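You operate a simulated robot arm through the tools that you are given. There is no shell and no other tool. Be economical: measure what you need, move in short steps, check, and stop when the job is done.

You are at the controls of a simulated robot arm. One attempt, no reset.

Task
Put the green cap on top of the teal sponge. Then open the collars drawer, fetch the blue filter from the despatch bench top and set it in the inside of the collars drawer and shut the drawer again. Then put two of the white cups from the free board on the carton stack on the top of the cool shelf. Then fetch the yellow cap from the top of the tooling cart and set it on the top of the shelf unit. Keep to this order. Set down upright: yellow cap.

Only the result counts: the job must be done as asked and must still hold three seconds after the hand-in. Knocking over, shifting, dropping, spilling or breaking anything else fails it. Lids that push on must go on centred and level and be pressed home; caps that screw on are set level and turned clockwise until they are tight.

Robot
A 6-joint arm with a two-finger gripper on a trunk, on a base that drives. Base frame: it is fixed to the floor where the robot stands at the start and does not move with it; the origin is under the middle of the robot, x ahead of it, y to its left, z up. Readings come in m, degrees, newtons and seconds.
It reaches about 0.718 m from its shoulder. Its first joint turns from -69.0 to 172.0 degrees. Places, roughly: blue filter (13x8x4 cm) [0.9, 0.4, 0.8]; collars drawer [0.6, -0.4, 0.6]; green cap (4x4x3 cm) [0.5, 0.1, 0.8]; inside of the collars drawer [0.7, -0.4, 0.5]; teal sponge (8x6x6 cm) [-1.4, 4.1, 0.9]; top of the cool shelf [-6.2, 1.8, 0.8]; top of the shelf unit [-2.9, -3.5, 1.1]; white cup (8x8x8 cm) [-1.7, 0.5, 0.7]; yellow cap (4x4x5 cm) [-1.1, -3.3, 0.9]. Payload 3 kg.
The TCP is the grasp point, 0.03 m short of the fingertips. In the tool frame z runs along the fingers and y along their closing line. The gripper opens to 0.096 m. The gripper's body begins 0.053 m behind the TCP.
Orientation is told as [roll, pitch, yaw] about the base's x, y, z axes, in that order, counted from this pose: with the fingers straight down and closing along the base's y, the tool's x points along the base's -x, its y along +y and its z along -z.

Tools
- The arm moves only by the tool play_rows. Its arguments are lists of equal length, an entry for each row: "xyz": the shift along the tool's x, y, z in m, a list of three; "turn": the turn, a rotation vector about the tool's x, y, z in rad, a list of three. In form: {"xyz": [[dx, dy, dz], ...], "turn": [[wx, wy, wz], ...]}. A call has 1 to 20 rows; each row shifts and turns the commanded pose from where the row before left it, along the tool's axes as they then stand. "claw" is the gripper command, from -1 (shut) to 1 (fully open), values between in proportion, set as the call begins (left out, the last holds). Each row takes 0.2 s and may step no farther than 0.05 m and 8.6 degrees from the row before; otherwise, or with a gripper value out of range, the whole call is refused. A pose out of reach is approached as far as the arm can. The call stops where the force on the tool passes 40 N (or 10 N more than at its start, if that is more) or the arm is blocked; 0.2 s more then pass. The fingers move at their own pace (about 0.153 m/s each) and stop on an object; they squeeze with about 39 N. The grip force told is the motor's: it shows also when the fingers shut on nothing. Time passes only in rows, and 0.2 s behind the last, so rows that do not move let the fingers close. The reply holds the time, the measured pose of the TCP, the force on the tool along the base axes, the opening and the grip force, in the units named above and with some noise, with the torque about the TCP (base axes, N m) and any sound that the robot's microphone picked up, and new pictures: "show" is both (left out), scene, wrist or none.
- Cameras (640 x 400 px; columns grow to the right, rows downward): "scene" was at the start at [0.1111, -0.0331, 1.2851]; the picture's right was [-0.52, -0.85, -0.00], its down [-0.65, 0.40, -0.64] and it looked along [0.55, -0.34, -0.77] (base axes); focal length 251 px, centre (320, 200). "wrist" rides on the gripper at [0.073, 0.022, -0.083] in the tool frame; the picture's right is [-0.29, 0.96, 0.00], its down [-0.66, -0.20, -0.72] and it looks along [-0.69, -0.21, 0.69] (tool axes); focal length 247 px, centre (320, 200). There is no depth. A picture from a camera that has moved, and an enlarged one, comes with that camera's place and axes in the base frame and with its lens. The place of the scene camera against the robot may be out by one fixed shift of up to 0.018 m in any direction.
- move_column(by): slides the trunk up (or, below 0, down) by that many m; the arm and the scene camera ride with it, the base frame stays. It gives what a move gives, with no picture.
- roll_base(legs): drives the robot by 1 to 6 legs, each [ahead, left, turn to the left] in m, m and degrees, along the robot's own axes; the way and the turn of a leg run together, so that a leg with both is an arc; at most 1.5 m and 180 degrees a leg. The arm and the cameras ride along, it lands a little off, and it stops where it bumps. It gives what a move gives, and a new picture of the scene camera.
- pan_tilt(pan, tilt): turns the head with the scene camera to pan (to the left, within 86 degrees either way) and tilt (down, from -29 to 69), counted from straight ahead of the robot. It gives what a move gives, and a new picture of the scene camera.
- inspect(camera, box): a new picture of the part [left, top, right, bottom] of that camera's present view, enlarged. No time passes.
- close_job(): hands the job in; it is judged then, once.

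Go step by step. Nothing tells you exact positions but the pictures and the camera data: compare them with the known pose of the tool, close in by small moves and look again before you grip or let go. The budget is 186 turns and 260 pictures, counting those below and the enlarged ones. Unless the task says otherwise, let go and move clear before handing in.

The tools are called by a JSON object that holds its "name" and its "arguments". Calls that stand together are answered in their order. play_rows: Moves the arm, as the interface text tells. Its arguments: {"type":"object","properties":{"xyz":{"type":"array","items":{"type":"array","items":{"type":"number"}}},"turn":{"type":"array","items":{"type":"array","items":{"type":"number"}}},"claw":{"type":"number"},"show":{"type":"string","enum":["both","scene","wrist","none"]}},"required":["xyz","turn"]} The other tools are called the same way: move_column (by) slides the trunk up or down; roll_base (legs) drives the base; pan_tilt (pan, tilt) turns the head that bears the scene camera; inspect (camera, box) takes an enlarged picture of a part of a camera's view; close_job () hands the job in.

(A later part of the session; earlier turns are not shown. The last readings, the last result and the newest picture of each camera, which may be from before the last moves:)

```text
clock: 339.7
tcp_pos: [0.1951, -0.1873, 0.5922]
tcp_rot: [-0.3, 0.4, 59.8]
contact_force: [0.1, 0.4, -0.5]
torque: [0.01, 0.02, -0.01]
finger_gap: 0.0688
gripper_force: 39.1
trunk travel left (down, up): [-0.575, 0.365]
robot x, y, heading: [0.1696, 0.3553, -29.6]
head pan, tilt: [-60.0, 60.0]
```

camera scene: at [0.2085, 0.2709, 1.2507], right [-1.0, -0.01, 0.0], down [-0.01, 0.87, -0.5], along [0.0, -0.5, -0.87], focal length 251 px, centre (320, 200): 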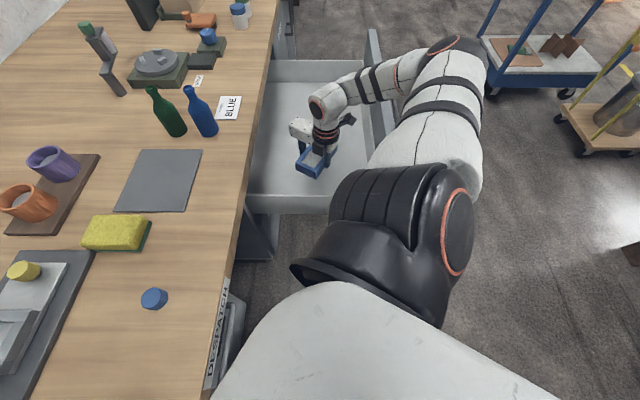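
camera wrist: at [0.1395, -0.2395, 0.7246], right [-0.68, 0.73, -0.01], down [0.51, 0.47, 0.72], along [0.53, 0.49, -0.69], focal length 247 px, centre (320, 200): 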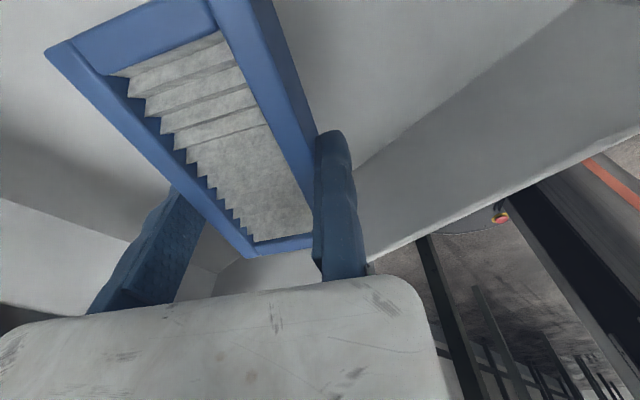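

{"name": "move_column", "arguments": {"by": -0.007}}

{"name": "move_column", "arguments": {"by": -0.007}}

{"name": "inspect", "arguments": {"camera": "scene", "box": [290, 80, 430, 200]}}

```text
clock: 340.3
tcp_pos: [0.1967, -0.1874, 0.5862]
tcp_rot: [-0.4, 0.3, 59.8]
contact_force: [0.1, 0.6, -0.8]
torque: [-0.01, 0.01, -0.03]
finger_gap: 0.0686
gripper_force: 39.2
trunk travel left (down, up): [-0.568, 0.372]
robot x, y, heading: [0.1669, 0.3576, -29.6]
head pan, tilt: [-60.0, 60.0]
```

```text
clock: 340.8
tcp_pos: [0.1968, -0.1879, 0.5784]
tcp_rot: [-0.3, 0.3, 59.7]
contact_force: [0.0, 0.5, -0.2]
torque: [0.04, 0.02, -0.01]
finger_gap: 0.069
gripper_force: 39.2
trunk travel left (down, up): [-0.561, 0.379]
robot x, y, heading: [0.1691, 0.357, -29.7]
head pan, tilt: [-60.0, 60.0]
```

```text
3.33 times, centred on (360, 140) of scene
camera zoom: at [0.2084, 0.2711, 1.1887], right [-1.0, -0.01, 0.0], down [-0.01, 0.87, -0.5], along [0.0, -0.5, -0.87], focal length 837 px, centre (187, 400)
```

zoom: 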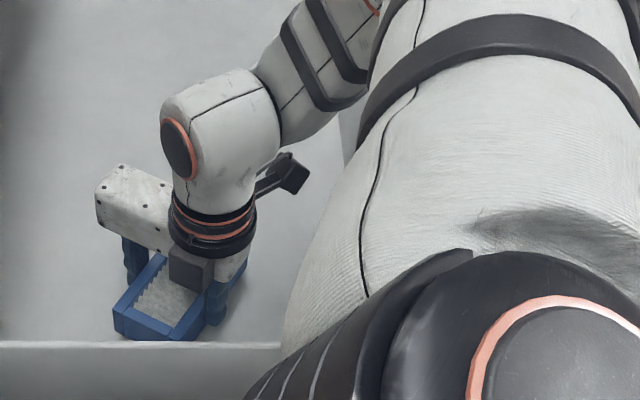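

{"name": "play_rows", "arguments": {"xyz": [[0, 0, 0.006], [0, 0, 0.006], [0, 0, 0]], "turn": [[0, 0, 0], [0, 0, 0], [0, 0, 0]], "show": "wrist"}}

```text
clock: 341.6
tcp_pos: [0.1939, -0.1832, 0.5755]
tcp_rot: [-0.2, 0.3, 59.8]
contact_force: [0.9, -0.2, -0.7]
torque: [0.03, 0.01, -0.01]
finger_gap: 0.0685
gripper_force: 38.7
out of reach, approached as far as the arm can: row 1, 2
trunk travel left (down, up): [-0.561, 0.379]
robot x, y, heading: [0.1689, 0.3538, -29.6]
head pan, tilt: [-60.0, 60.0]
camera wrist: at [0.136, -0.2356, 0.6599], right [-0.68, 0.73, -0.01], down [0.51, 0.47, 0.72], along [0.53, 0.49, -0.69], focal length 247 px, centre (320, 200)
```

wrist: 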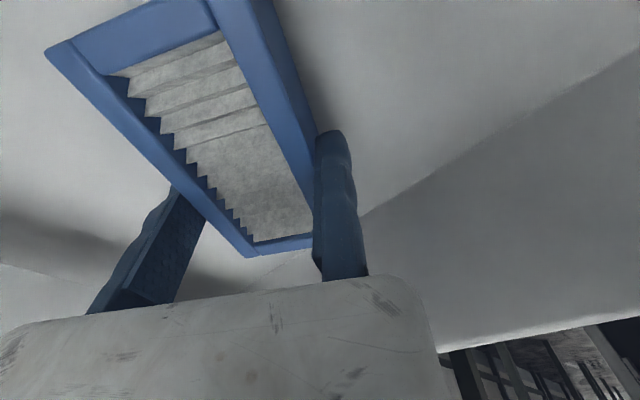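

The floor computes to z ≈ 0.537, so the filter is nearly down. Two more small steps.

{"name": "move_column", "arguments": {"by": -0.006}}

{"name": "move_column", "arguments": {"by": -0.006}}

```text
clock: 342.2
tcp_pos: [0.1903, -0.1838, 0.5679]
tcp_rot: [-0.3, 0.3, 59.8]
contact_force: [-0.4, 0.5, -0.8]
torque: [0.02, 0.0, 0.03]
finger_gap: 0.0686
gripper_force: 39.2
trunk travel left (down, up): [-0.555, 0.385]
robot x, y, heading: [0.1673, 0.3518, -29.8]
head pan, tilt: [-60.0, 60.0]
```

```text
clock: 342.7
tcp_pos: [0.192, -0.1829, 0.5674]
tcp_rot: [-0.6, 0.6, 59.8]
contact_force: [-0.3, -5.3, 28.3]
torque: [0.11, -0.45, -0.15]
finger_gap: 0.0689
gripper_force: 39.0
trunk travel left (down, up): [-0.549, 0.391]
robot x, y, heading: [0.1688, 0.3548, -29.6]
head pan, tilt: [-60.0, 60.0]
```

Contact with the drawer floor. I relieve slightly, open, and raise.

{"name": "move_column", "arguments": {"by": 0.004}}

{"name": "play_rows", "arguments": {"xyz": [[0, 0, 0], [0, 0, 0], [0, 0.006, 0], [0, 0, 0]], "turn": [[0, 0, 0], [0, 0, 0], [0, 0, 0], [0, 0, 0]], "claw": 0.8, "show": "wrist"}}

{"name": "move_column", "arguments": {"by": 0.38}}

{"name": "inspect", "arguments": {"camera": "scene", "box": [240, 20, 500, 220]}}

```text
clock: 343.3
tcp_pos: [0.1919, -0.1829, 0.5673]
tcp_rot: [-0.2, 0.3, 60.0]
contact_force: [0.8, 0.1, 3.0]
torque: [-0.42, -0.14, 0.11]
finger_gap: 0.0689
gripper_force: 39.1
trunk travel left (down, up): [-0.553, 0.387]
robot x, y, heading: [0.1659, 0.3569, -29.5]
head pan, tilt: [-60.0, 60.0]
```

```text
clock: 344.3
tcp_pos: [0.1878, -0.1807, 0.5678]
tcp_rot: [-0.3, 0.3, 59.8]
contact_force: [-0.7, 0.0, -0.2]
torque: [0.01, 0.02, -0.04]
finger_gap: 0.0864
gripper_force: 0.1
trunk travel left (down, up): [-0.553, 0.387]
robot x, y, heading: [0.1677, 0.3535, -29.5]
head pan, tilt: [-60.0, 60.0]
camera wrist: at [0.1308, -0.2323, 0.6516], right [-0.68, 0.73, -0.01], down [0.51, 0.47, 0.72], along [0.53, 0.49, -0.69], focal length 247 px, centre (320, 200)
```

wrist: 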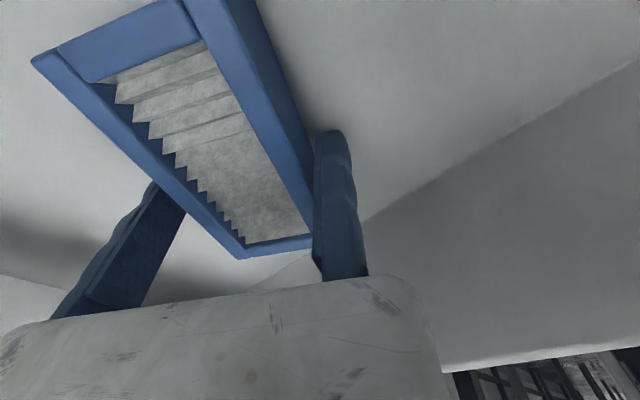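

```text
clock: 347.9
tcp_pos: [0.1866, -0.1804, 0.9479]
tcp_rot: [-0.2, 0.4, 59.8]
contact_force: [-0.8, -0.3, 0.0]
torque: [-0.02, 0.01, 0.01]
finger_gap: 0.0863
gripper_force: 0.0
trunk travel left (down, up): [-0.933, 0.007]
robot x, y, heading: [0.1683, 0.3549, -29.3]
head pan, tilt: [-60.0, 60.0]
```

```text
2.00 times, centred on (370, 120) of scene
camera zoom: at [0.2084, 0.2709, 1.5607], right [-1.0, -0.01, 0.0], down [-0.01, 0.87, -0.5], along [0.0, -0.5, -0.87], focal length 502 px, centre (220, 360)
```

zoom: 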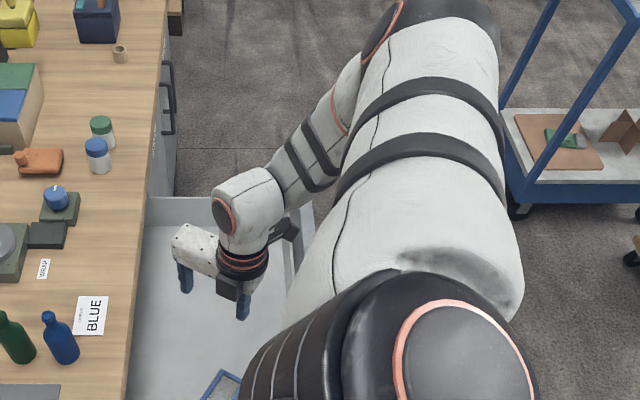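

The filter is set in the drawer. I back out, turn straight, point the closed hand forward, and will push the drawer shut.

{"name": "roll_base", "arguments": {"legs": [[-0.55, -0.46, 0], [0, 0, 29.3]]}}

{"name": "play_rows", "arguments": {"xyz": [[0, -0.038, 0], [0, -0.038, 0], [0, -0.038, 0], [0, -0.038, 0], [0, 0, 0], [0, 0, 0], [0, 0, 0], [0, 0, 0], [0, 0, 0], [0, 0, 0], [0, 0, 0], [0, 0, 0], [0, 0, 0], [0, 0, 0], [0, 0, 0]], "turn": [[0, 0, 0], [0, 0, 0], [0, 0, 0], [0, 0, 0], [0.1428, 0, 0], [0.1428, 0, 0], [0.1428, 0, 0], [0.1428, 0, 0], [0.1428, 0, 0], [0.1428, 0, 0], [0.1428, 0, 0], [0.1428, 0, 0], [0.1428, 0, 0], [0.1428, 0, 0], [0.1428, 0, 0]], "claw": -1, "show": "none"}}

{"name": "pan_tilt", "arguments": {"pan": -20, "tilt": 40}}

```text
clock: 353.3
tcp_pos: [-0.2598, -0.2226, 0.9472]
tcp_rot: [-0.3, 0.3, 89.0]
contact_force: [0.3, 0.1, -0.5]
torque: [-0.02, 0.0, 0.0]
finger_gap: 0.0861
gripper_force: 0.0
trunk travel left (down, up): [-0.933, 0.007]
robot x, y, heading: [-0.5355, 0.2344, -0.7]
head pan, tilt: [-60.0, 60.0]
camera scene: at [-0.4591, 0.1841, 1.5607], right [-0.87, -0.49, 0.0], down [-0.43, 0.75, -0.5], along [0.25, -0.43, -0.87], focal length 251 px, centre (320, 200)
```

scene: 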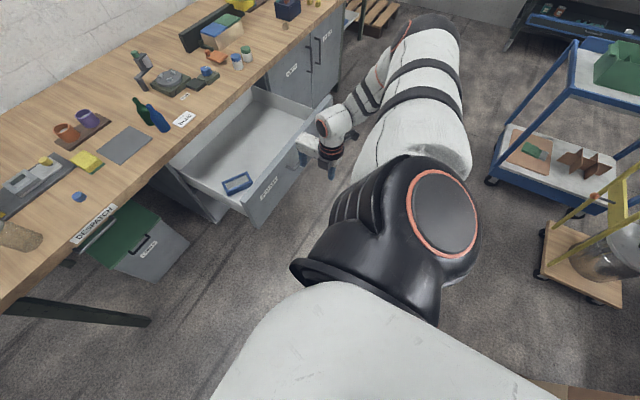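

```text
clock: 356.5
tcp_pos: [-0.1626, -0.1828, 0.9627]
tcp_rot: [-79.2, 0.2, 89.2]
contact_force: [0.1, 0.1, -0.4]
torque: [0.0, 0.0, -0.03]
finger_gap: 0.0
gripper_force: 33.6
out of reach, approached as far as the arm can: row 1, 2, 3, 4, 10, 11, 12, 13
trunk travel left (down, up): [-0.933, 0.007]
robot x, y, heading: [-0.537, 0.233, -0.5]
head pan, tilt: [-60.0, 60.0]
```

```text
clock: 357.6
tcp_pos: [-0.1633, -0.184, 0.9606]
tcp_rot: [-79.1, 0.2, 89.2]
contact_force: [0.1, -1.0, -0.3]
torque: [-0.01, -0.03, 0.02]
finger_gap: 0.0
gripper_force: 33.1
trunk travel left (down, up): [-0.933, 0.007]
robot x, y, heading: [-0.5365, 0.2391, -0.4]
head pan, tilt: [-20.0, 40.0]
camera scene: at [-0.4121, 0.2126, 1.5875], right [-0.35, -0.94, 0.0], down [-0.6, 0.23, -0.77], along [0.72, -0.27, -0.64], focal length 251 px, centre (320, 200)
```

scene: 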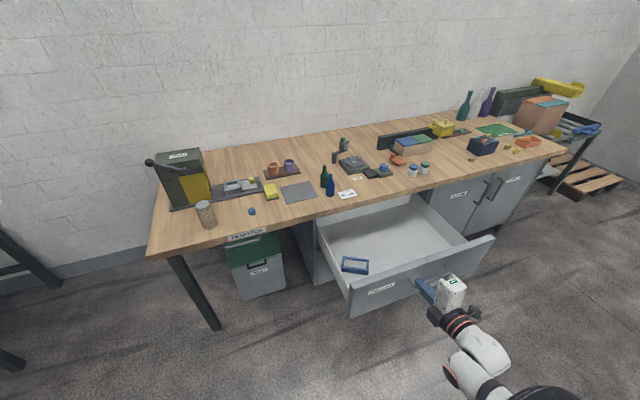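

The filter lies in the drawer's front left. I lower the trunk, centre on the panel and push gently with the fist.

{"name": "move_column", "arguments": {"by": -0.34}}

{"name": "roll_base", "arguments": {"legs": [[0, -0.22, 0.4], [0.1, 0, 0]]}}

{"name": "inspect", "arguments": {"camera": "wrist", "box": [0, 0, 640, 400]}}

```text
clock: 360.9
tcp_pos: [-0.1637, -0.1851, 0.6192]
tcp_rot: [-79.2, 0.2, 89.3]
contact_force: [0.5, -0.4, -0.7]
torque: [-0.01, -0.03, 0.01]
finger_gap: 0.0
gripper_force: 33.8
trunk travel left (down, up): [-0.593, 0.347]
robot x, y, heading: [-0.5364, 0.2328, -0.5]
head pan, tilt: [-20.0, 40.0]
```

```text
clock: 363.3
tcp_pos: [-0.0609, -0.398, 0.6196]
tcp_rot: [-79.2, 0.1, 89.8]
contact_force: [0.1, 0.2, 0.5]
torque: [0.03, -0.02, -0.02]
finger_gap: 0.0002
gripper_force: 32.9
trunk travel left (down, up): [-0.593, 0.347]
robot x, y, heading: [-0.439, 0.0171, 0.1]
head pan, tilt: [-20.0, 40.0]
camera scene: at [-0.3125, -0.0035, 1.2474], right [-0.34, -0.94, 0.0], down [-0.61, 0.22, -0.77], along [0.72, -0.26, -0.64], focal length 251 px, centre (320, 200)
```

scene: 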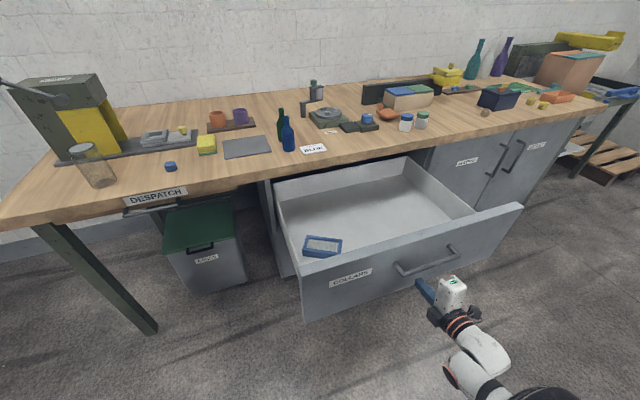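

```text
1.00 times, centred on (320, 200) of wrist (not enlarged: the box is as wide or as high as the picture)
camera zoom: at [-0.1464, -0.4712, 0.6147], right [-0.18, 0.29, -0.94], down [-0.67, 0.66, 0.33], along [0.72, 0.69, 0.07], focal length 247 px, centre (320, 200)
```

zoom: 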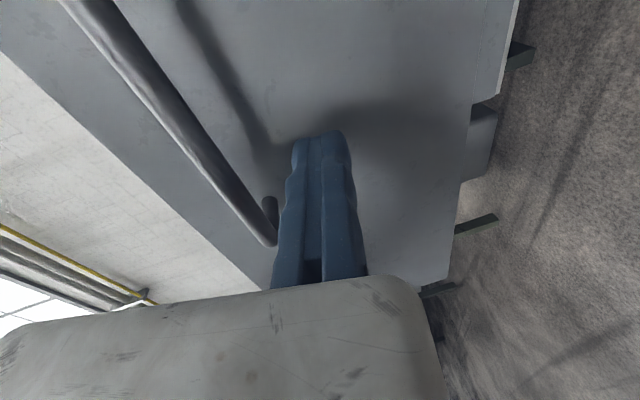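

{"name": "roll_base", "arguments": {"legs": [[0.2, 0, 0]]}}

{"name": "roll_base", "arguments": {"legs": [[0.2, 0, 0]]}}

```text
clock: 364.9
tcp_pos: [0.1379, -0.3978, 0.6206]
tcp_rot: [-79.1, 0.3, 89.6]
contact_force: [0.5, -0.5, 0.4]
torque: [0.01, -0.02, 0.02]
finger_gap: 0.0002
gripper_force: 33.1
trunk travel left (down, up): [-0.593, 0.347]
robot x, y, heading: [-0.2425, 0.02, 0.1]
head pan, tilt: [-20.0, 40.0]
camera scene: at [-0.1143, -0.0034, 1.2474], right [-0.34, -0.94, 0.0], down [-0.6, 0.22, -0.77], along [0.72, -0.26, -0.64], focal length 251 px, centre (320, 200)
```

scene: 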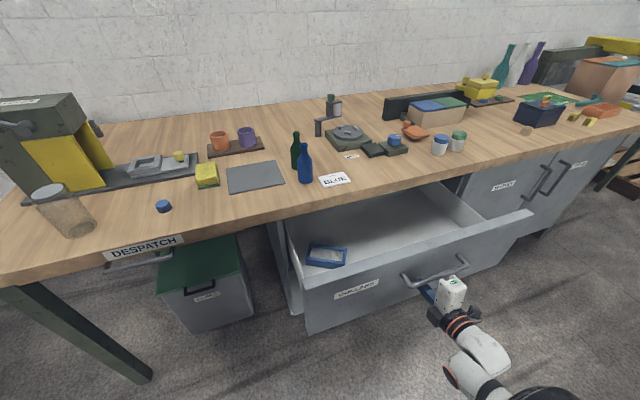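

```text
clock: 366.5
tcp_pos: [0.329, -0.3998, 0.62]
tcp_rot: [-79.1, 0.2, 89.5]
contact_force: [0.1, 0.0, -0.4]
torque: [0.01, -0.03, 0.04]
finger_gap: 0.0
gripper_force: 33.6
trunk travel left (down, up): [-0.593, 0.347]
robot x, y, heading: [-0.0513, 0.0201, -0.2]
head pan, tilt: [-20.0, 40.0]
camera scene: at [0.0801, -0.0038, 1.2474], right [-0.34, -0.94, 0.0], down [-0.6, 0.22, -0.77], along [0.72, -0.26, -0.64], focal length 251 px, centre (320, 200)
```

scene: 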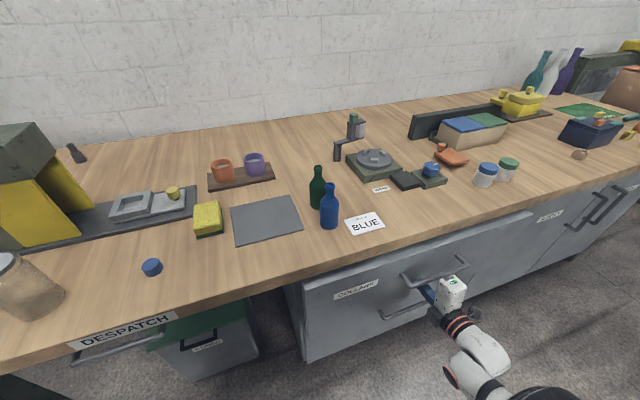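

{"name": "roll_base", "arguments": {"legs": [[0.05, 0, 0]]}}

{"name": "inspect", "arguments": {"camera": "scene", "box": [280, 190, 640, 400]}}

```text
clock: 367.5
tcp_pos: [0.376, -0.4004, 0.6195]
tcp_rot: [-79.3, 0.2, 89.6]
contact_force: [-0.1, 0.5, -0.4]
torque: [-0.05, 0.0, 0.0]
finger_gap: 0.0
gripper_force: 33.2
trunk travel left (down, up): [-0.593, 0.347]
robot x, y, heading: [0.002, 0.0183, -0.3]
head pan, tilt: [-20.0, 40.0]
stopped in leg 1: the force on the tool passed its limit at 79 N (the readings are from after the stop); the commanded pose is now the measured one
camera scene: at [0.1282, -0.0042, 1.2475], right [-0.35, -0.94, 0.0], down [-0.6, 0.22, -0.77], along [0.72, -0.26, -0.64], focal length 251 px, centre (320, 200)
```

scene: 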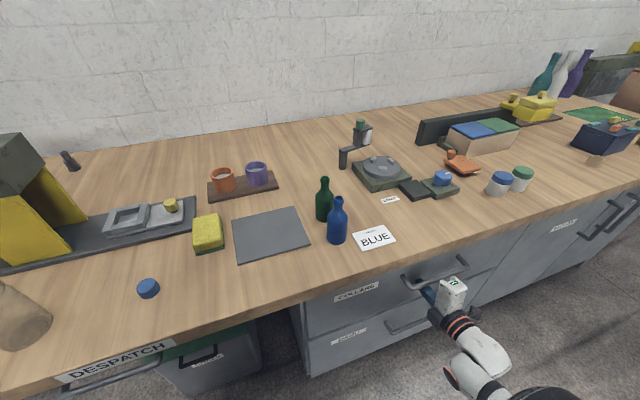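

```text
1.78 times, centred on (460, 295) of scene
camera zoom: at [0.1282, -0.0042, 1.2475], right [-0.35, -0.94, 0.0], down [-0.6, 0.22, -0.77], along [0.72, -0.26, -0.64], focal length 446 px, centre (71, 31)
```

zoom: 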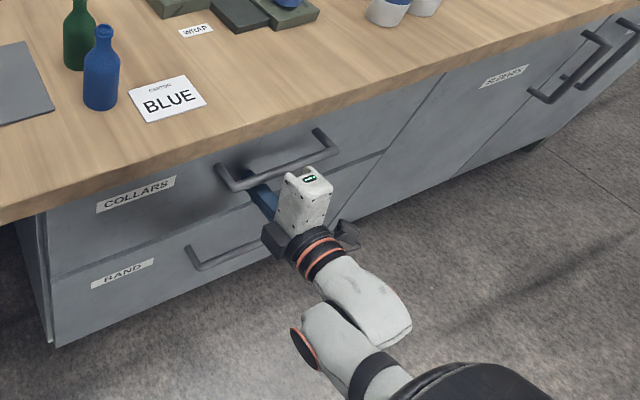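

The drawer is shut flush. I back away, bring the hand back to pointing down, raise the trunk and turn around to look at the carton stack with the white cups.

{"name": "roll_base", "arguments": {"legs": [[-0.5, 0, 0.3]]}}

{"name": "move_column", "arguments": {"by": 0.34}}

{"name": "play_rows", "arguments": {"xyz": [[0, 0, 0], [0, 0, 0], [0, 0, 0], [0, 0, 0], [0, 0, 0], [0, 0, 0], [0, 0, 0], [0, 0, 0], [0, 0, 0], [0, 0, 0]], "turn": [[-0.138, 0, 0], [-0.138, 0, 0], [-0.138, 0, 0], [-0.138, 0, 0], [-0.138, 0, 0], [-0.138, 0, 0], [-0.138, 0, 0], [-0.138, 0, 0], [-0.138, 0, 0], [-0.138, 0, 0]], "claw": 1, "show": "none"}}

{"name": "roll_base", "arguments": {"legs": [[0, 0, 175]]}}

```text
clock: 370.4
tcp_pos: [-0.1081, -0.3958, 0.6203]
tcp_rot: [-79.3, 0.2, 90.5]
contact_force: [-0.2, -0.2, -0.5]
torque: [-0.02, -0.01, -0.03]
finger_gap: 0.0
gripper_force: 33.0
trunk travel left (down, up): [-0.593, 0.347]
robot x, y, heading: [-0.4887, 0.013, 0.7]
head pan, tilt: [-20.0, 40.0]
camera scene: at [-0.3637, -0.0046, 1.2475], right [-0.33, -0.94, 0.0], down [-0.61, 0.21, -0.77], along [0.72, -0.25, -0.64], focal length 251 px, centre (320, 200)
```

scene: 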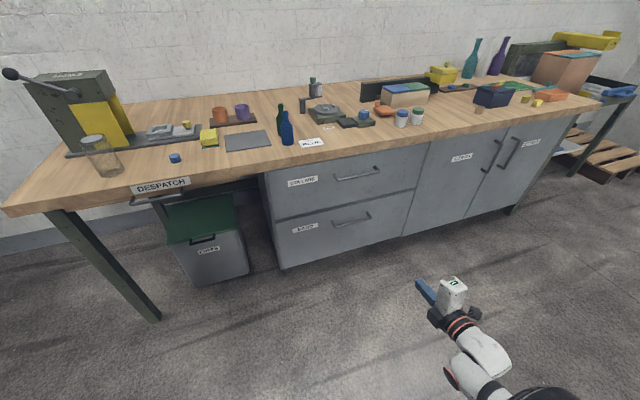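

```text
clock: 373.8
tcp_pos: [-0.108, -0.3963, 0.9599]
tcp_rot: [-79.3, 0.3, 90.5]
contact_force: [-0.3, 0.2, -0.7]
torque: [0.03, 0.0, -0.03]
finger_gap: 0.0
gripper_force: 32.9
trunk travel left (down, up): [-0.933, 0.007]
robot x, y, heading: [-0.4878, 0.0189, 0.7]
head pan, tilt: [-20.0, 40.0]
```

```text
clock: 376.0
tcp_pos: [-0.1417, -0.4601, 0.9544]
tcp_rot: [-15.3, -2.4, 89.9]
contact_force: [0.0, -0.3, 0.3]
torque: [-0.01, -0.02, -0.01]
finger_gap: 0.0959
gripper_force: 0.2
out of reach, approached as far as the arm can: row 1, 2, 3, 5, 6, 7, 8, 9
trunk travel left (down, up): [-0.933, 0.007]
robot x, y, heading: [-0.4896, 0.0139, 0.7]
head pan, tilt: [-20.0, 40.0]
```

```text
clock: 383.6
tcp_pos: [-0.8161, 0.5039, 0.9554]
tcp_rot: [-15.5, -2.3, -92.4]
contact_force: [-0.4, 0.0, -1.0]
torque: [-0.02, 0.01, -0.03]
finger_gap: 0.0959
gripper_force: 0.0
trunk travel left (down, up): [-0.933, 0.007]
robot x, y, heading: [-0.4898, 0.0165, 178.1]
head pan, tilt: [-20.0, 40.0]
camera scene: at [-0.6225, 0.0558, 1.5875], right [0.37, 0.93, 0.0], down [0.6, -0.24, -0.77], along [-0.71, 0.28, -0.64], focal length 251 px, centre (320, 200)
```

scene: 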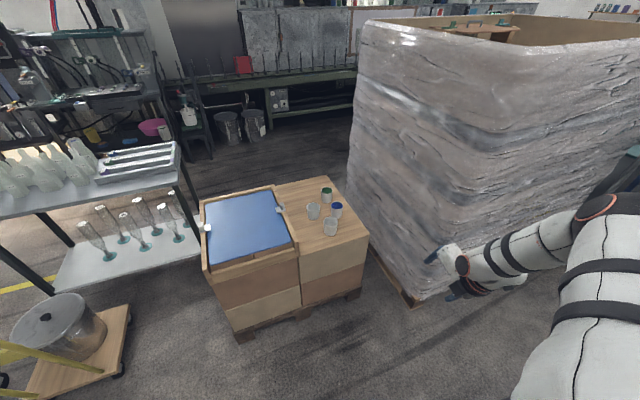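

{"name": "inspect", "arguments": {"camera": "scene", "box": [190, 160, 390, 285]}}

```text
3.20 times, centred on (290, 222) of scene
camera zoom: at [-0.6225, 0.0558, 1.5875], right [0.37, 0.93, 0.0], down [0.6, -0.24, -0.77], along [-0.71, 0.28, -0.64], focal length 804 px, centre (416, 128)
```

zoom: 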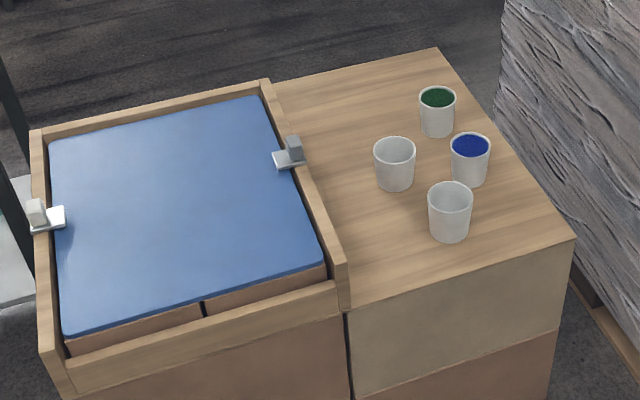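

Two empty white cups stand at about A (-1.42, 0.43) and B (-1.56, 0.39); the others hold colour. I level the hand and drive up to the stack's east side.

{"name": "play_rows", "arguments": {"xyz": [[0, 0, 0], [0, 0, 0], [0, 0, 0]], "turn": [[-0.135, 0.02, 0], [-0.135, 0.02, 0], [0, 0, 0]], "show": "none"}}

{"name": "roll_base", "arguments": {"legs": [[0.5, 0.03, 1.9]]}}

{"name": "move_column", "arguments": {"by": -0.1}}

{"name": "inspect", "arguments": {"camera": "wrist", "box": [0, 0, 640, 400]}}

```text
clock: 384.4
tcp_pos: [-0.8078, 0.4991, 0.9666]
tcp_rot: [-0.1, 0.0, -92.9]
contact_force: [0.2, -0.5, 0.4]
torque: [0.02, 0.02, 0.01]
finger_gap: 0.0959
gripper_force: 0.0
out of reach, approached as far as the arm can: row 1, 2
trunk travel left (down, up): [-0.933, 0.007]
robot x, y, heading: [-0.4883, 0.0189, 178.6]
head pan, tilt: [-20.0, 40.0]
```

```text
clock: 387.3
tcp_pos: [-1.3105, 0.4662, 0.9655]
tcp_rot: [-0.2, 0.0, -91.1]
contact_force: [-0.2, 0.1, -1.0]
torque: [-0.03, -0.03, -0.04]
finger_gap: 0.096
gripper_force: 0.0
trunk travel left (down, up): [-0.933, 0.007]
robot x, y, heading: [-0.981, -0.0073, -180.0]
head pan, tilt: [-20.0, 40.0]
camera scene: at [-1.1135, 0.0288, 1.5876], right [0.34, 0.94, 0.0], down [0.6, -0.22, -0.77], along [-0.72, 0.26, -0.64], focal length 251 px, centre (320, 200)
```

scene: 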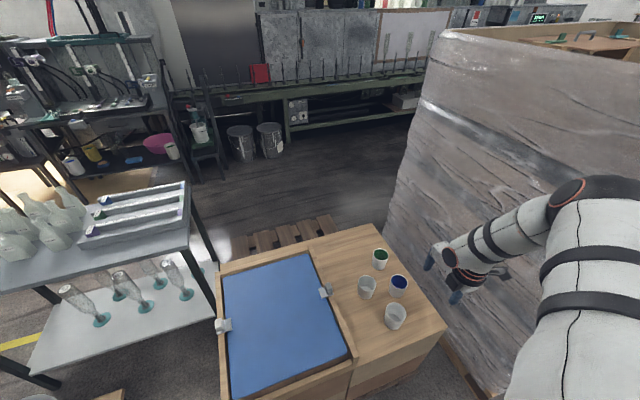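

```text
clock: 388.6
tcp_pos: [-1.3128, 0.4658, 0.8667]
tcp_rot: [-0.2, 0.1, -91.3]
contact_force: [0.6, -0.7, -0.2]
torque: [0.0, -0.03, 0.04]
finger_gap: 0.0959
gripper_force: 0.1
trunk travel left (down, up): [-0.833, 0.107]
robot x, y, heading: [-0.9794, -0.0093, -180.3]
head pan, tilt: [-20.0, 40.0]
```

```text
1.00 times, centred on (320, 200) of wrist (not enlarged: the box is as wide or as high as the picture)
camera zoom: at [-1.2879, 0.5384, 0.9508], right [0.95, -0.31, 0.0], down [-0.22, -0.66, 0.72], along [-0.23, -0.69, -0.69], focal length 247 px, centre (320, 200)
```

zoom: 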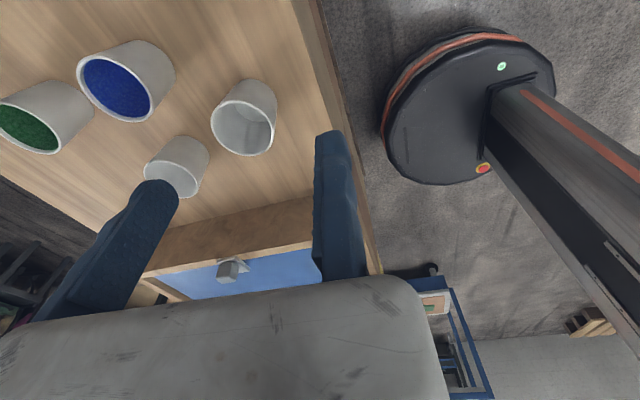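

Cup A is at (-1.414, 0.425), rim z ≈ 0.72. I lower a bit, shift over it so it stands between the fingers, and check.

{"name": "move_column", "arguments": {"by": -0.075}}

{"name": "play_rows", "arguments": {"xyz": [[-0.021, -0.0265, 0], [-0.021, -0.0265, 0], [0, 0, 0]], "turn": [[0, 0, 0], [0, 0, 0], [0, 0, 0]], "show": "wrist"}}

```text
clock: 389.8
tcp_pos: [-1.3124, 0.4655, 0.7924]
tcp_rot: [-0.1, 0.1, -91.1]
contact_force: [0.1, 0.2, -0.3]
torque: [-0.03, 0.0, -0.06]
finger_gap: 0.0958
gripper_force: 0.1
trunk travel left (down, up): [-0.758, 0.182]
robot x, y, heading: [-0.9801, -0.0118, -180.1]
head pan, tilt: [-20.0, 40.0]
```

```text
clock: 390.6
tcp_pos: [-1.3574, 0.4214, 0.8093]
tcp_rot: [-0.2, -0.1, -91.2]
contact_force: [-0.1, -0.4, -0.1]
torque: [0.01, 0.03, -0.02]
finger_gap: 0.0959
gripper_force: 0.1
out of reach, approached as far as the arm can: row 1, 2
trunk travel left (down, up): [-0.758, 0.182]
robot x, y, heading: [-0.982, -0.0102, -179.8]
head pan, tilt: [-20.0, 40.0]
camera wrist: at [-1.3327, 0.4937, 0.8932], right [0.95, -0.31, 0.0], down [-0.22, -0.66, 0.72], along [-0.23, -0.69, -0.69], focal length 247 px, centre (320, 200)
```

wrist: 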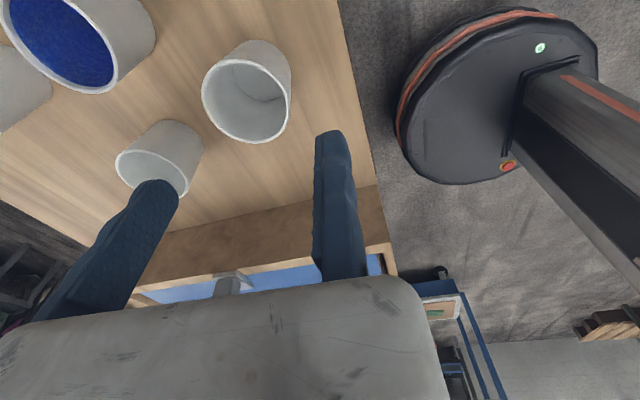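

Cup A computes to (-1.406, 0.436), rim z 0.725: centred in the opening except 15 mm in y. I correct and lower.

{"name": "play_rows", "arguments": {"xyz": [[0.015, 0, 0], [0, 0, 0]], "turn": [[0, 0, 0], [0, 0, 0]], "show": "none"}}

{"name": "move_column", "arguments": {"by": -0.11}}

{"name": "inspect", "arguments": {"camera": "wrist", "box": [0, 0, 640, 400]}}

```text
clock: 391.2
tcp_pos: [-1.3553, 0.4334, 0.8122]
tcp_rot: [-0.1, 0.1, -91.2]
contact_force: [0.6, 0.3, 0.4]
torque: [-0.01, -0.04, 0.01]
finger_gap: 0.0962
gripper_force: 0.0
out of reach, approached as far as the arm can: row 1
trunk travel left (down, up): [-0.758, 0.182]
robot x, y, heading: [-0.9813, -0.0083, -179.8]
head pan, tilt: [-20.0, 40.0]
```

```text
clock: 392.3
tcp_pos: [-1.3643, 0.4372, 0.7187]
tcp_rot: [-2.0, 0.8, -91.4]
contact_force: [-2.5, 1.5, 15.5]
torque: [0.04, 1.46, -0.14]
finger_gap: 0.096
gripper_force: 0.0
trunk travel left (down, up): [-0.66, 0.28]
robot x, y, heading: [-0.9801, -0.0047, -179.7]
head pan, tilt: [-20.0, 40.0]
stopped: the force on the tool passed its limit at 48 N (the readings are from after the stop); the commanded pose is now the measured one
```

```text
1.00 times, centred on (320, 200) of wrist (not enlarged: the box is as wide or as high as the picture)
camera zoom: at [-1.3371, 0.508, 0.8031], right [0.95, -0.31, -0.04], down [-0.19, -0.67, 0.72], along [-0.25, -0.68, -0.69], focal length 247 px, centre (320, 200)
```

zoom: 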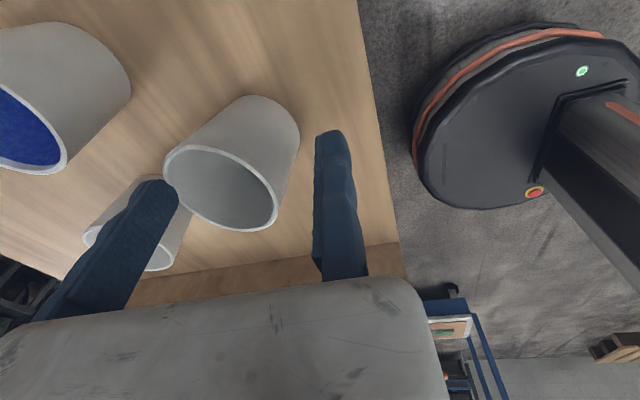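

The moving finger landed on cup A's rim: the cup is lower and further west than I thought (about (-1.43, 0.424), rim 0.69). I lift, level, shift 18 mm west and 12 mm south, and look.

{"name": "play_rows", "arguments": {"xyz": [[0, 0, -0.02], [0, 0, -0.02], [-0.012, -0.018, 0], [0, 0, 0]], "turn": [[-0.017, -0.007, 0], [-0.017, -0.007, 0], [0, 0, 0], [0, 0, 0]], "show": "wrist"}}

{"name": "inspect", "arguments": {"camera": "scene", "box": [340, 170, 540, 320]}}

```text
clock: 393.3
tcp_pos: [-1.3797, 0.4254, 0.7582]
tcp_rot: [0.3, -0.3, -91.3]
contact_force: [0.2, 0.8, 0.3]
torque: [0.02, 0.02, 0.03]
finger_gap: 0.0959
gripper_force: 0.0
trunk travel left (down, up): [-0.66, 0.28]
robot x, y, heading: [-0.9838, -0.0099, -179.9]
head pan, tilt: [-20.0, 40.0]
camera wrist: at [-1.3563, 0.498, 0.841], right [0.95, -0.31, 0.01], down [-0.22, -0.65, 0.73], along [-0.22, -0.69, -0.69], focal length 247 px, centre (320, 200)
```

wrist: 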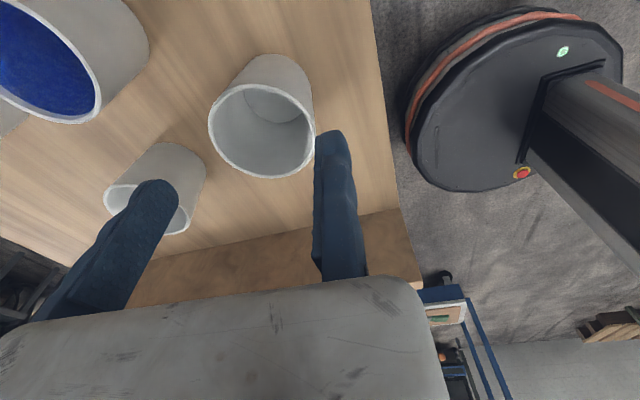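

```text
2.67 times, centred on (440, 245) of scene
camera zoom: at [-1.1135, 0.0297, 1.3147], right [0.34, 0.94, 0.0], down [0.6, -0.22, -0.77], along [-0.72, 0.26, -0.64], focal length 670 px, centre (0, 80)
```

zoom: 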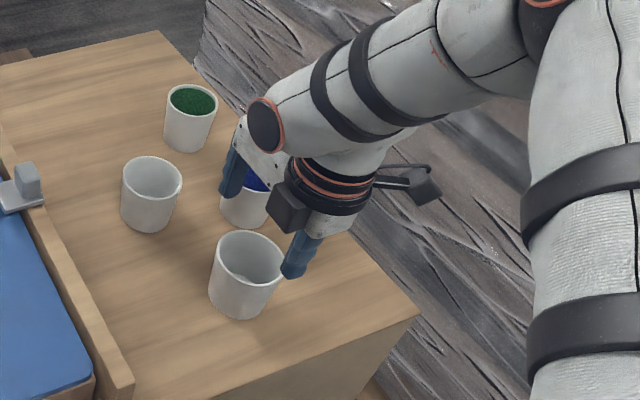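

With rim z 0.69 both views agree: cup at (-1.422, 0.422), now between the fingers. I shift 6 mm east and lower.

{"name": "play_rows", "arguments": {"xyz": [[-0.002, 0.006, 0], [0, 0, 0]], "turn": [[0, 0, 0], [0, 0, 0]], "show": "none"}}

{"name": "move_column", "arguments": {"by": -0.06}}

{"name": "inspect", "arguments": {"camera": "wrist", "box": [0, 0, 640, 400]}}

```text
clock: 393.9
tcp_pos: [-1.3743, 0.4215, 0.7564]
tcp_rot: [0.5, -0.3, -91.3]
contact_force: [0.3, 0.0, 0.2]
torque: [0.0, -0.01, -0.05]
finger_gap: 0.096
gripper_force: 0.1
trunk travel left (down, up): [-0.66, 0.28]
robot x, y, heading: [-0.9756, -0.0074, -179.9]
head pan, tilt: [-20.0, 40.0]
```

```text
clock: 394.9
tcp_pos: [-1.3742, 0.4221, 0.6966]
tcp_rot: [0.4, -0.3, -91.3]
contact_force: [0.4, -0.6, 0.4]
torque: [-0.01, -0.03, -0.03]
finger_gap: 0.0964
gripper_force: 0.1
trunk travel left (down, up): [-0.6, 0.34]
robot x, y, heading: [-0.9792, -0.0098, -180.3]
head pan, tilt: [-20.0, 40.0]
```

```text
1.00 times, centred on (320, 200) of wrist (not enlarged: the box is as wide or as high as the picture)
camera zoom: at [-1.3503, 0.4951, 0.7804], right [0.95, -0.31, 0.01], down [-0.22, -0.65, 0.72], along [-0.22, -0.69, -0.69], focal length 247 px, centre (320, 200)
```

zoom: 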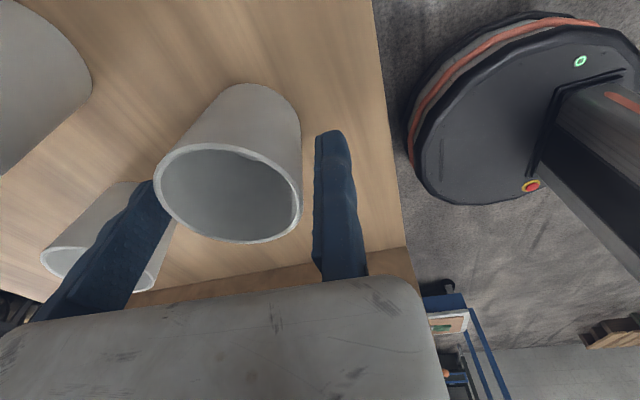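

The fingers straddle the cup. Slightly lower, then close.

{"name": "move_column", "arguments": {"by": -0.025}}

{"name": "play_rows", "arguments": {"xyz": [[0, 0, 0], [0, 0, 0], [0, 0, 0]], "turn": [[0, 0, 0], [0, 0, 0], [0, 0, 0]], "claw": -1, "show": "wrist"}}

```text
clock: 395.6
tcp_pos: [-1.3733, 0.4224, 0.6715]
tcp_rot: [0.4, -0.2, -91.2]
contact_force: [-0.9, 0.2, -1.3]
torque: [0.01, 0.01, -0.02]
finger_gap: 0.096
gripper_force: 0.0
trunk travel left (down, up): [-0.575, 0.365]
robot x, y, heading: [-0.9816, -0.0086, -179.9]
head pan, tilt: [-20.0, 40.0]
```

```text
clock: 396.4
tcp_pos: [-1.3725, 0.423, 0.672]
tcp_rot: [0.3, -0.2, -91.2]
contact_force: [-0.4, 1.0, 2.6]
torque: [0.01, 0.03, -0.02]
finger_gap: 0.0737
gripper_force: 38.9
trunk travel left (down, up): [-0.575, 0.365]
robot x, y, heading: [-0.9776, -0.005, -179.9]
head pan, tilt: [-20.0, 40.0]
camera wrist: at [-1.3504, 0.495, 0.7557], right [0.95, -0.31, 0.01], down [-0.22, -0.65, 0.72], along [-0.22, -0.69, -0.69], focal length 247 px, centre (320, 200)
```

wrist: 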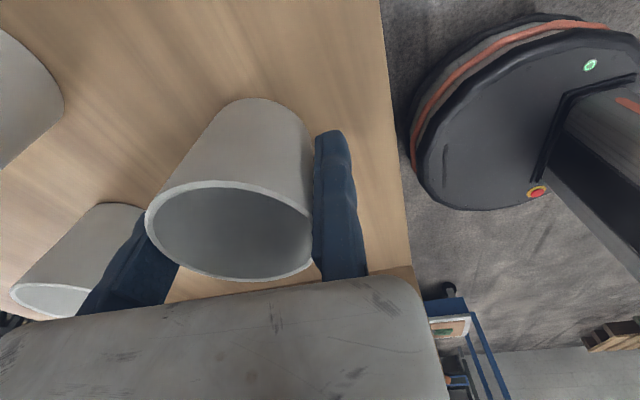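

Cup A is held (73.7 mm). I lift it and drive the known lane south and west, then look for the cool shelf to the west.

{"name": "move_column", "arguments": {"by": 0.36}}

{"name": "roll_base", "arguments": {"legs": [[-0.7, 0, 0], [0, 1.2, 0], [0, 1.15, 0], [1.5, 0, 0], [0.6, 0, 0]]}}

```text
clock: 399.9
tcp_pos: [-1.3743, 0.4219, 1.0322]
tcp_rot: [0.3, -0.3, -91.2]
contact_force: [1.0, -0.5, -0.3]
torque: [0.0, -0.01, 0.02]
finger_gap: 0.0733
gripper_force: 39.3
trunk travel left (down, up): [-0.935, 0.005]
robot x, y, heading: [-0.9801, -0.0066, -180.2]
head pan, tilt: [-20.0, 40.0]
```

```text
clock: 425.2
tcp_pos: [-2.7201, -2.0437, 1.0326]
tcp_rot: [0.5, -0.4, -89.7]
contact_force: [-0.7, -0.1, -0.2]
torque: [-0.02, -0.02, 0.01]
finger_gap: 0.0737
gripper_force: 39.1
trunk travel left (down, up): [-0.935, 0.005]
robot x, y, heading: [-2.314, -2.4592, -178.1]
head pan, tilt: [-20.0, 40.0]
camera scene: at [-2.4491, -2.4289, 1.5897], right [0.31, 0.95, 0.0], down [0.61, -0.2, -0.77], along [-0.73, 0.24, -0.64], focal length 251 px, centre (320, 200)
```

scene: 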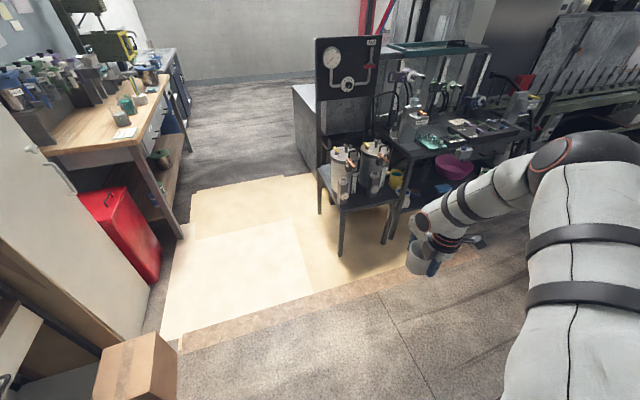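

{"name": "pan_tilt", "arguments": {"pan": 10, "tilt": 25}}

{"name": "inspect", "arguments": {"camera": "scene", "box": [240, 180, 560, 400]}}

```text
clock: 426.2
tcp_pos: [-2.72, -2.0437, 1.0313]
tcp_rot: [0.3, -0.4, -89.7]
contact_force: [-0.4, -0.1, 0.9]
torque: [0.0, 0.0, -0.05]
finger_gap: 0.0739
gripper_force: 39.4
trunk travel left (down, up): [-0.935, 0.005]
robot x, y, heading: [-2.3148, -2.4603, -178.2]
head pan, tilt: [10.0, 25.0]
camera scene: at [-2.4595, -2.474, 1.6129], right [-0.2, 0.98, 0.0], down [0.41, 0.08, -0.91], along [-0.89, -0.18, -0.42], focal length 251 px, centre (320, 200)
```

scene: 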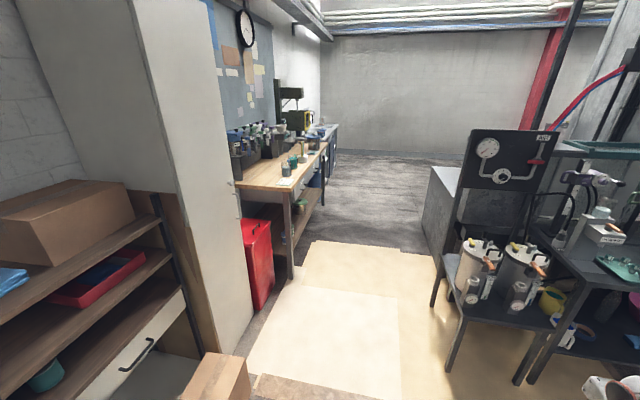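

```text
1.82 times, centred on (400, 290) of scene
camera zoom: at [-2.4595, -2.474, 1.6129], right [-0.2, 0.98, 0.0], down [0.41, 0.08, -0.91], along [-0.89, -0.18, -0.42], focal length 457 px, centre (174, 36)
```

zoom: 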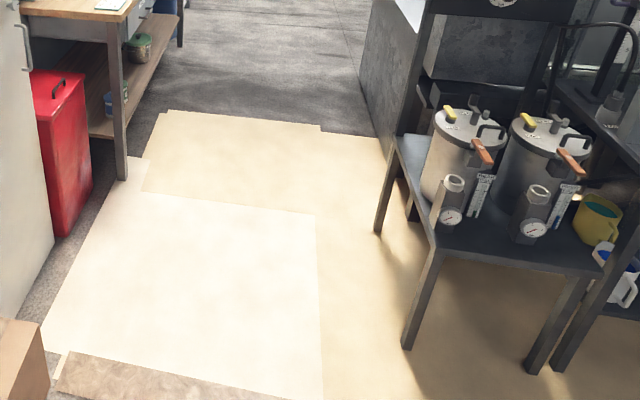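

The way west is over thin cardboard sheets on the floor between the desk and the pump table. I line up on the lane's middle and test driving onto them carefully.

{"name": "roll_base", "arguments": {"legs": [[0, 0.17, -1.9], [0.7, 0, 0]]}}

```text
clock: 431.1
tcp_pos: [-3.4001, -2.2033, 1.0316]
tcp_rot: [0.4, -0.3, -91.4]
contact_force: [-0.2, -0.4, 0.0]
torque: [-0.01, -0.02, 0.02]
finger_gap: 0.0737
gripper_force: 38.9
trunk travel left (down, up): [-0.935, 0.005]
robot x, y, heading: [-3.0041, -2.6346, -180.1]
head pan, tilt: [10.0, 25.0]
camera scene: at [-3.1525, -2.6413, 1.613], right [-0.17, 0.98, 0.0], down [0.42, 0.07, -0.91], along [-0.89, -0.16, -0.42], focal length 251 px, centre (320, 200)
```

scene: 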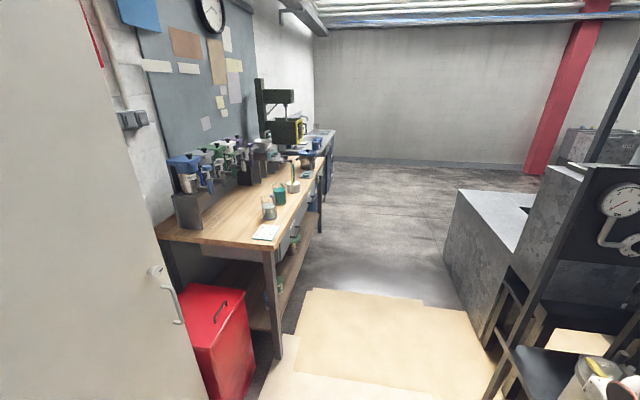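

No tilt or block. I continue west and look to the right behind the machine.

{"name": "roll_base", "arguments": {"legs": [[1.45, 0.05, 0], [0.7, 0, 0]]}}

{"name": "pan_tilt", "arguments": {"pan": -60, "tilt": 20}}

```text
clock: 441.6
tcp_pos: [-5.5447, -2.3042, 1.0323]
tcp_rot: [0.4, -0.3, -89.9]
contact_force: [0.8, 0.1, -0.1]
torque: [0.0, 0.0, 0.01]
finger_gap: 0.0738
gripper_force: 39.2
trunk travel left (down, up): [-0.935, 0.005]
robot x, y, heading: [-5.1399, -2.7265, -178.8]
head pan, tilt: [10.0, 25.0]
camera scene: at [-5.2855, -2.7373, 1.613], right [-0.2, 0.98, 0.0], down [0.41, 0.08, -0.91], along [-0.89, -0.18, -0.42], focal length 251 px, centre (320, 200)
```

scene: 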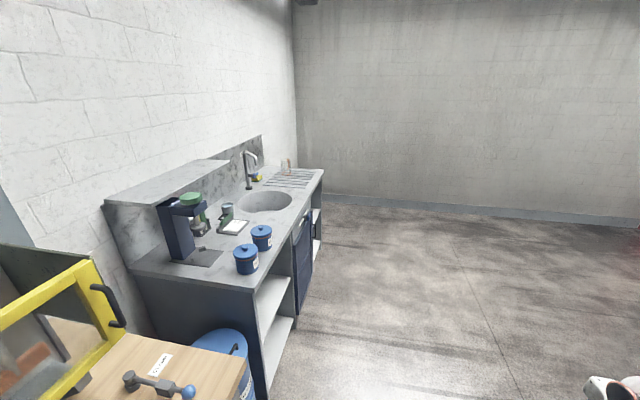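

```text
clock: 443.1
tcp_pos: [-5.5443, -2.3049, 1.0322]
tcp_rot: [0.3, -0.3, -89.9]
contact_force: [0.6, -0.2, -0.1]
torque: [-0.03, 0.01, 0.03]
finger_gap: 0.0736
gripper_force: 39.3
trunk travel left (down, up): [-0.935, 0.005]
robot x, y, heading: [-5.1408, -2.7197, -178.8]
head pan, tilt: [-60.0, 20.0]
camera scene: at [-5.2448, -2.6395, 1.6209], right [0.85, 0.52, 0.0], down [0.18, -0.29, -0.94], along [-0.49, 0.8, -0.34], focal length 251 px, centre (320, 200)
```

scene: 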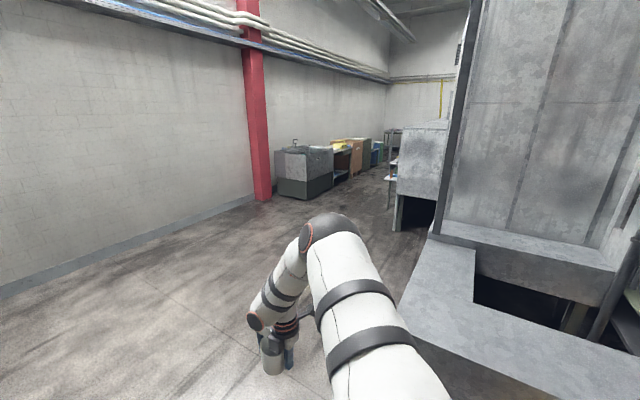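

The cool shelf should be on the machine's west side up this corridor. I go west, turn to face east with the arm trailing, and sidestep north.

{"name": "roll_base", "arguments": {"legs": [[1.5, -0.0, 0], [0.2, -0.5, 0], [0, 0, 178.5], [0, 1.5, 0], [0, 1.2, 0]]}}

{"name": "pan_tilt", "arguments": {"pan": 40, "tilt": 30}}

```text
clock: 472.9
tcp_pos: [-6.3132, -0.0491, 1.0318]
tcp_rot: [0.4, -0.2, 85.9]
contact_force: [-0.2, 0.2, -0.8]
torque: [0.0, 0.04, 0.0]
finger_gap: 0.0735
gripper_force: 38.6
trunk travel left (down, up): [-0.935, 0.005]
robot x, y, heading: [-6.6859, 0.403, -2.8]
head pan, tilt: [-60.0, 20.0]
camera scene: at [-6.5972, 0.3214, 1.6209], right [-0.89, -0.46, 0.0], down [-0.16, 0.3, -0.94], along [0.43, -0.84, -0.34], focal length 251 px, centre (320, 200)
```

scene: 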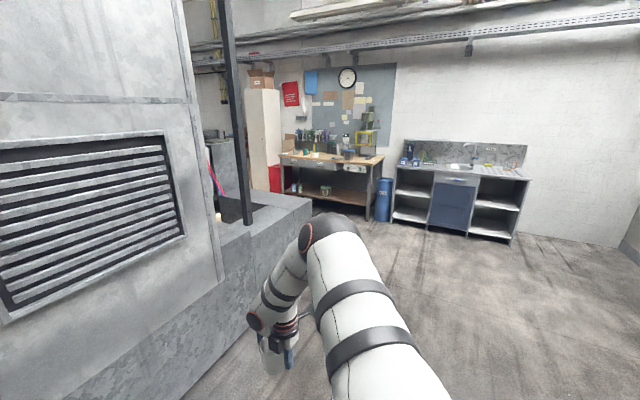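

```text
clock: 474.7
tcp_pos: [-6.3123, -0.0494, 1.0315]
tcp_rot: [0.5, -0.3, 85.9]
contact_force: [0.0, -0.1, -1.0]
torque: [0.03, 0.01, -0.02]
finger_gap: 0.0736
gripper_force: 39.1
trunk travel left (down, up): [-0.935, 0.005]
robot x, y, heading: [-6.689, 0.4009, -2.6]
head pan, tilt: [40.0, 30.0]
camera scene: at [-6.5677, 0.4594, 1.6049], right [0.6, -0.8, 0.0], down [-0.4, -0.3, -0.87], along [0.69, 0.52, -0.5], focal length 251 px, centre (320, 200)
```

scene: 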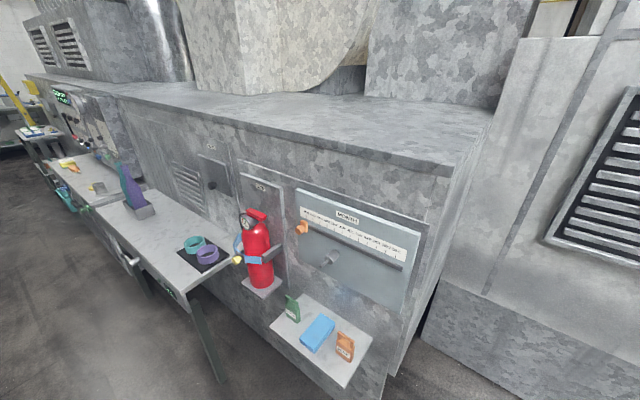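

{"name": "inspect", "arguments": {"camera": "scene", "box": [20, 130, 280, 300]}}

```text
2.35 times, centred on (150, 215) of scene
camera zoom: at [-6.5677, 0.4594, 1.6049], right [0.6, -0.8, 0.0], down [-0.4, -0.3, -0.87], along [0.69, 0.52, -0.5], focal length 591 px, centre (720, 165)
```

zoom: 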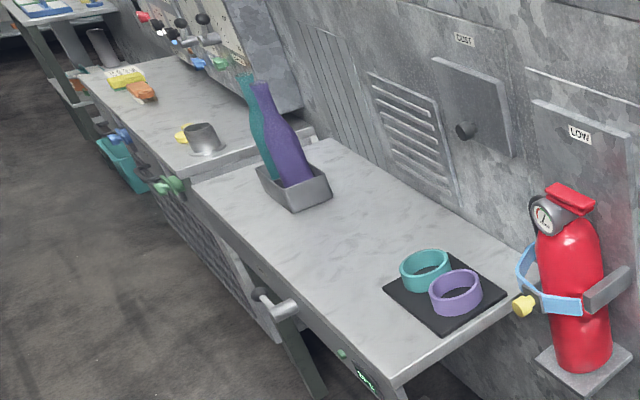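

The white top with the tape rolls and bottle holder is the cool shelf; free space is around (-6.22, 1.75–1.95). I sidestep to it.

{"name": "roll_base", "arguments": {"legs": [[0, 1.4, 2.6], [0, 0.38, 0]]}}

{"name": "pan_tilt", "arguments": {"pan": -20, "tilt": 50}}

```text
clock: 483.8
tcp_pos: [-6.2559, 1.7698, 1.0308]
tcp_rot: [0.5, -0.3, 88.0]
contact_force: [0.2, -0.4, -0.4]
torque: [0.0, 0.01, 0.01]
finger_gap: 0.0736
gripper_force: 38.9
trunk travel left (down, up): [-0.935, 0.005]
robot x, y, heading: [-6.645, 2.2061, -0.3]
head pan, tilt: [40.0, 30.0]
camera scene: at [-6.5287, 2.2674, 1.605], right [0.63, -0.77, 0.0], down [-0.39, -0.32, -0.87], along [0.67, 0.55, -0.5], focal length 251 px, centre (320, 200)
```

scene: 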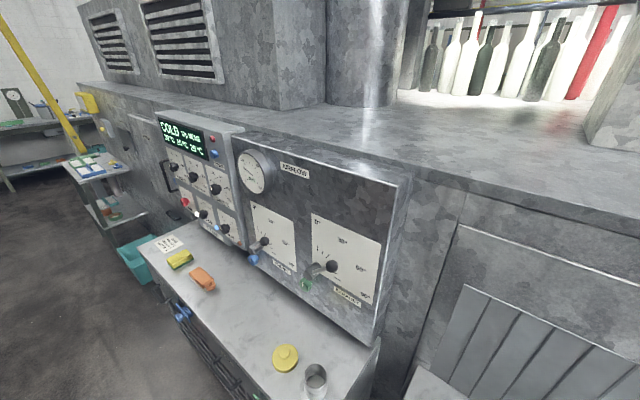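

```text
clock: 485.1
tcp_pos: [-6.2553, 1.7704, 1.0313]
tcp_rot: [0.5, -0.2, 88.0]
contact_force: [-0.4, 0.0, -1.3]
torque: [-0.04, 0.01, -0.01]
finger_gap: 0.0736
gripper_force: 39.0
trunk travel left (down, up): [-0.935, 0.005]
robot x, y, heading: [-6.6417, 2.2026, -0.7]
head pan, tilt: [-20.0, 50.0]
camera scene: at [-6.5266, 2.1847, 1.5754], right [-0.35, -0.94, 0.0], down [-0.72, 0.27, -0.64], along [0.6, -0.23, -0.77], focal length 251 px, centre (320, 200)
```

scene: 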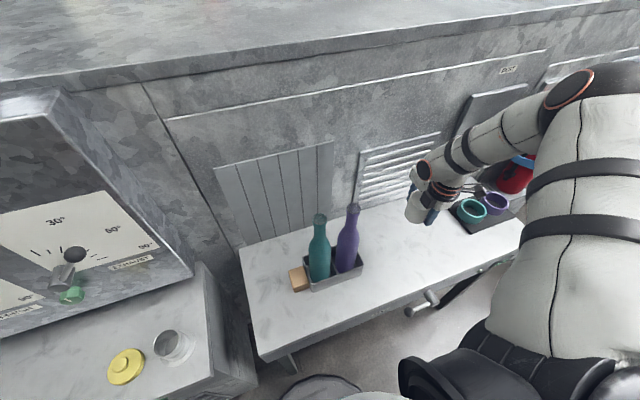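

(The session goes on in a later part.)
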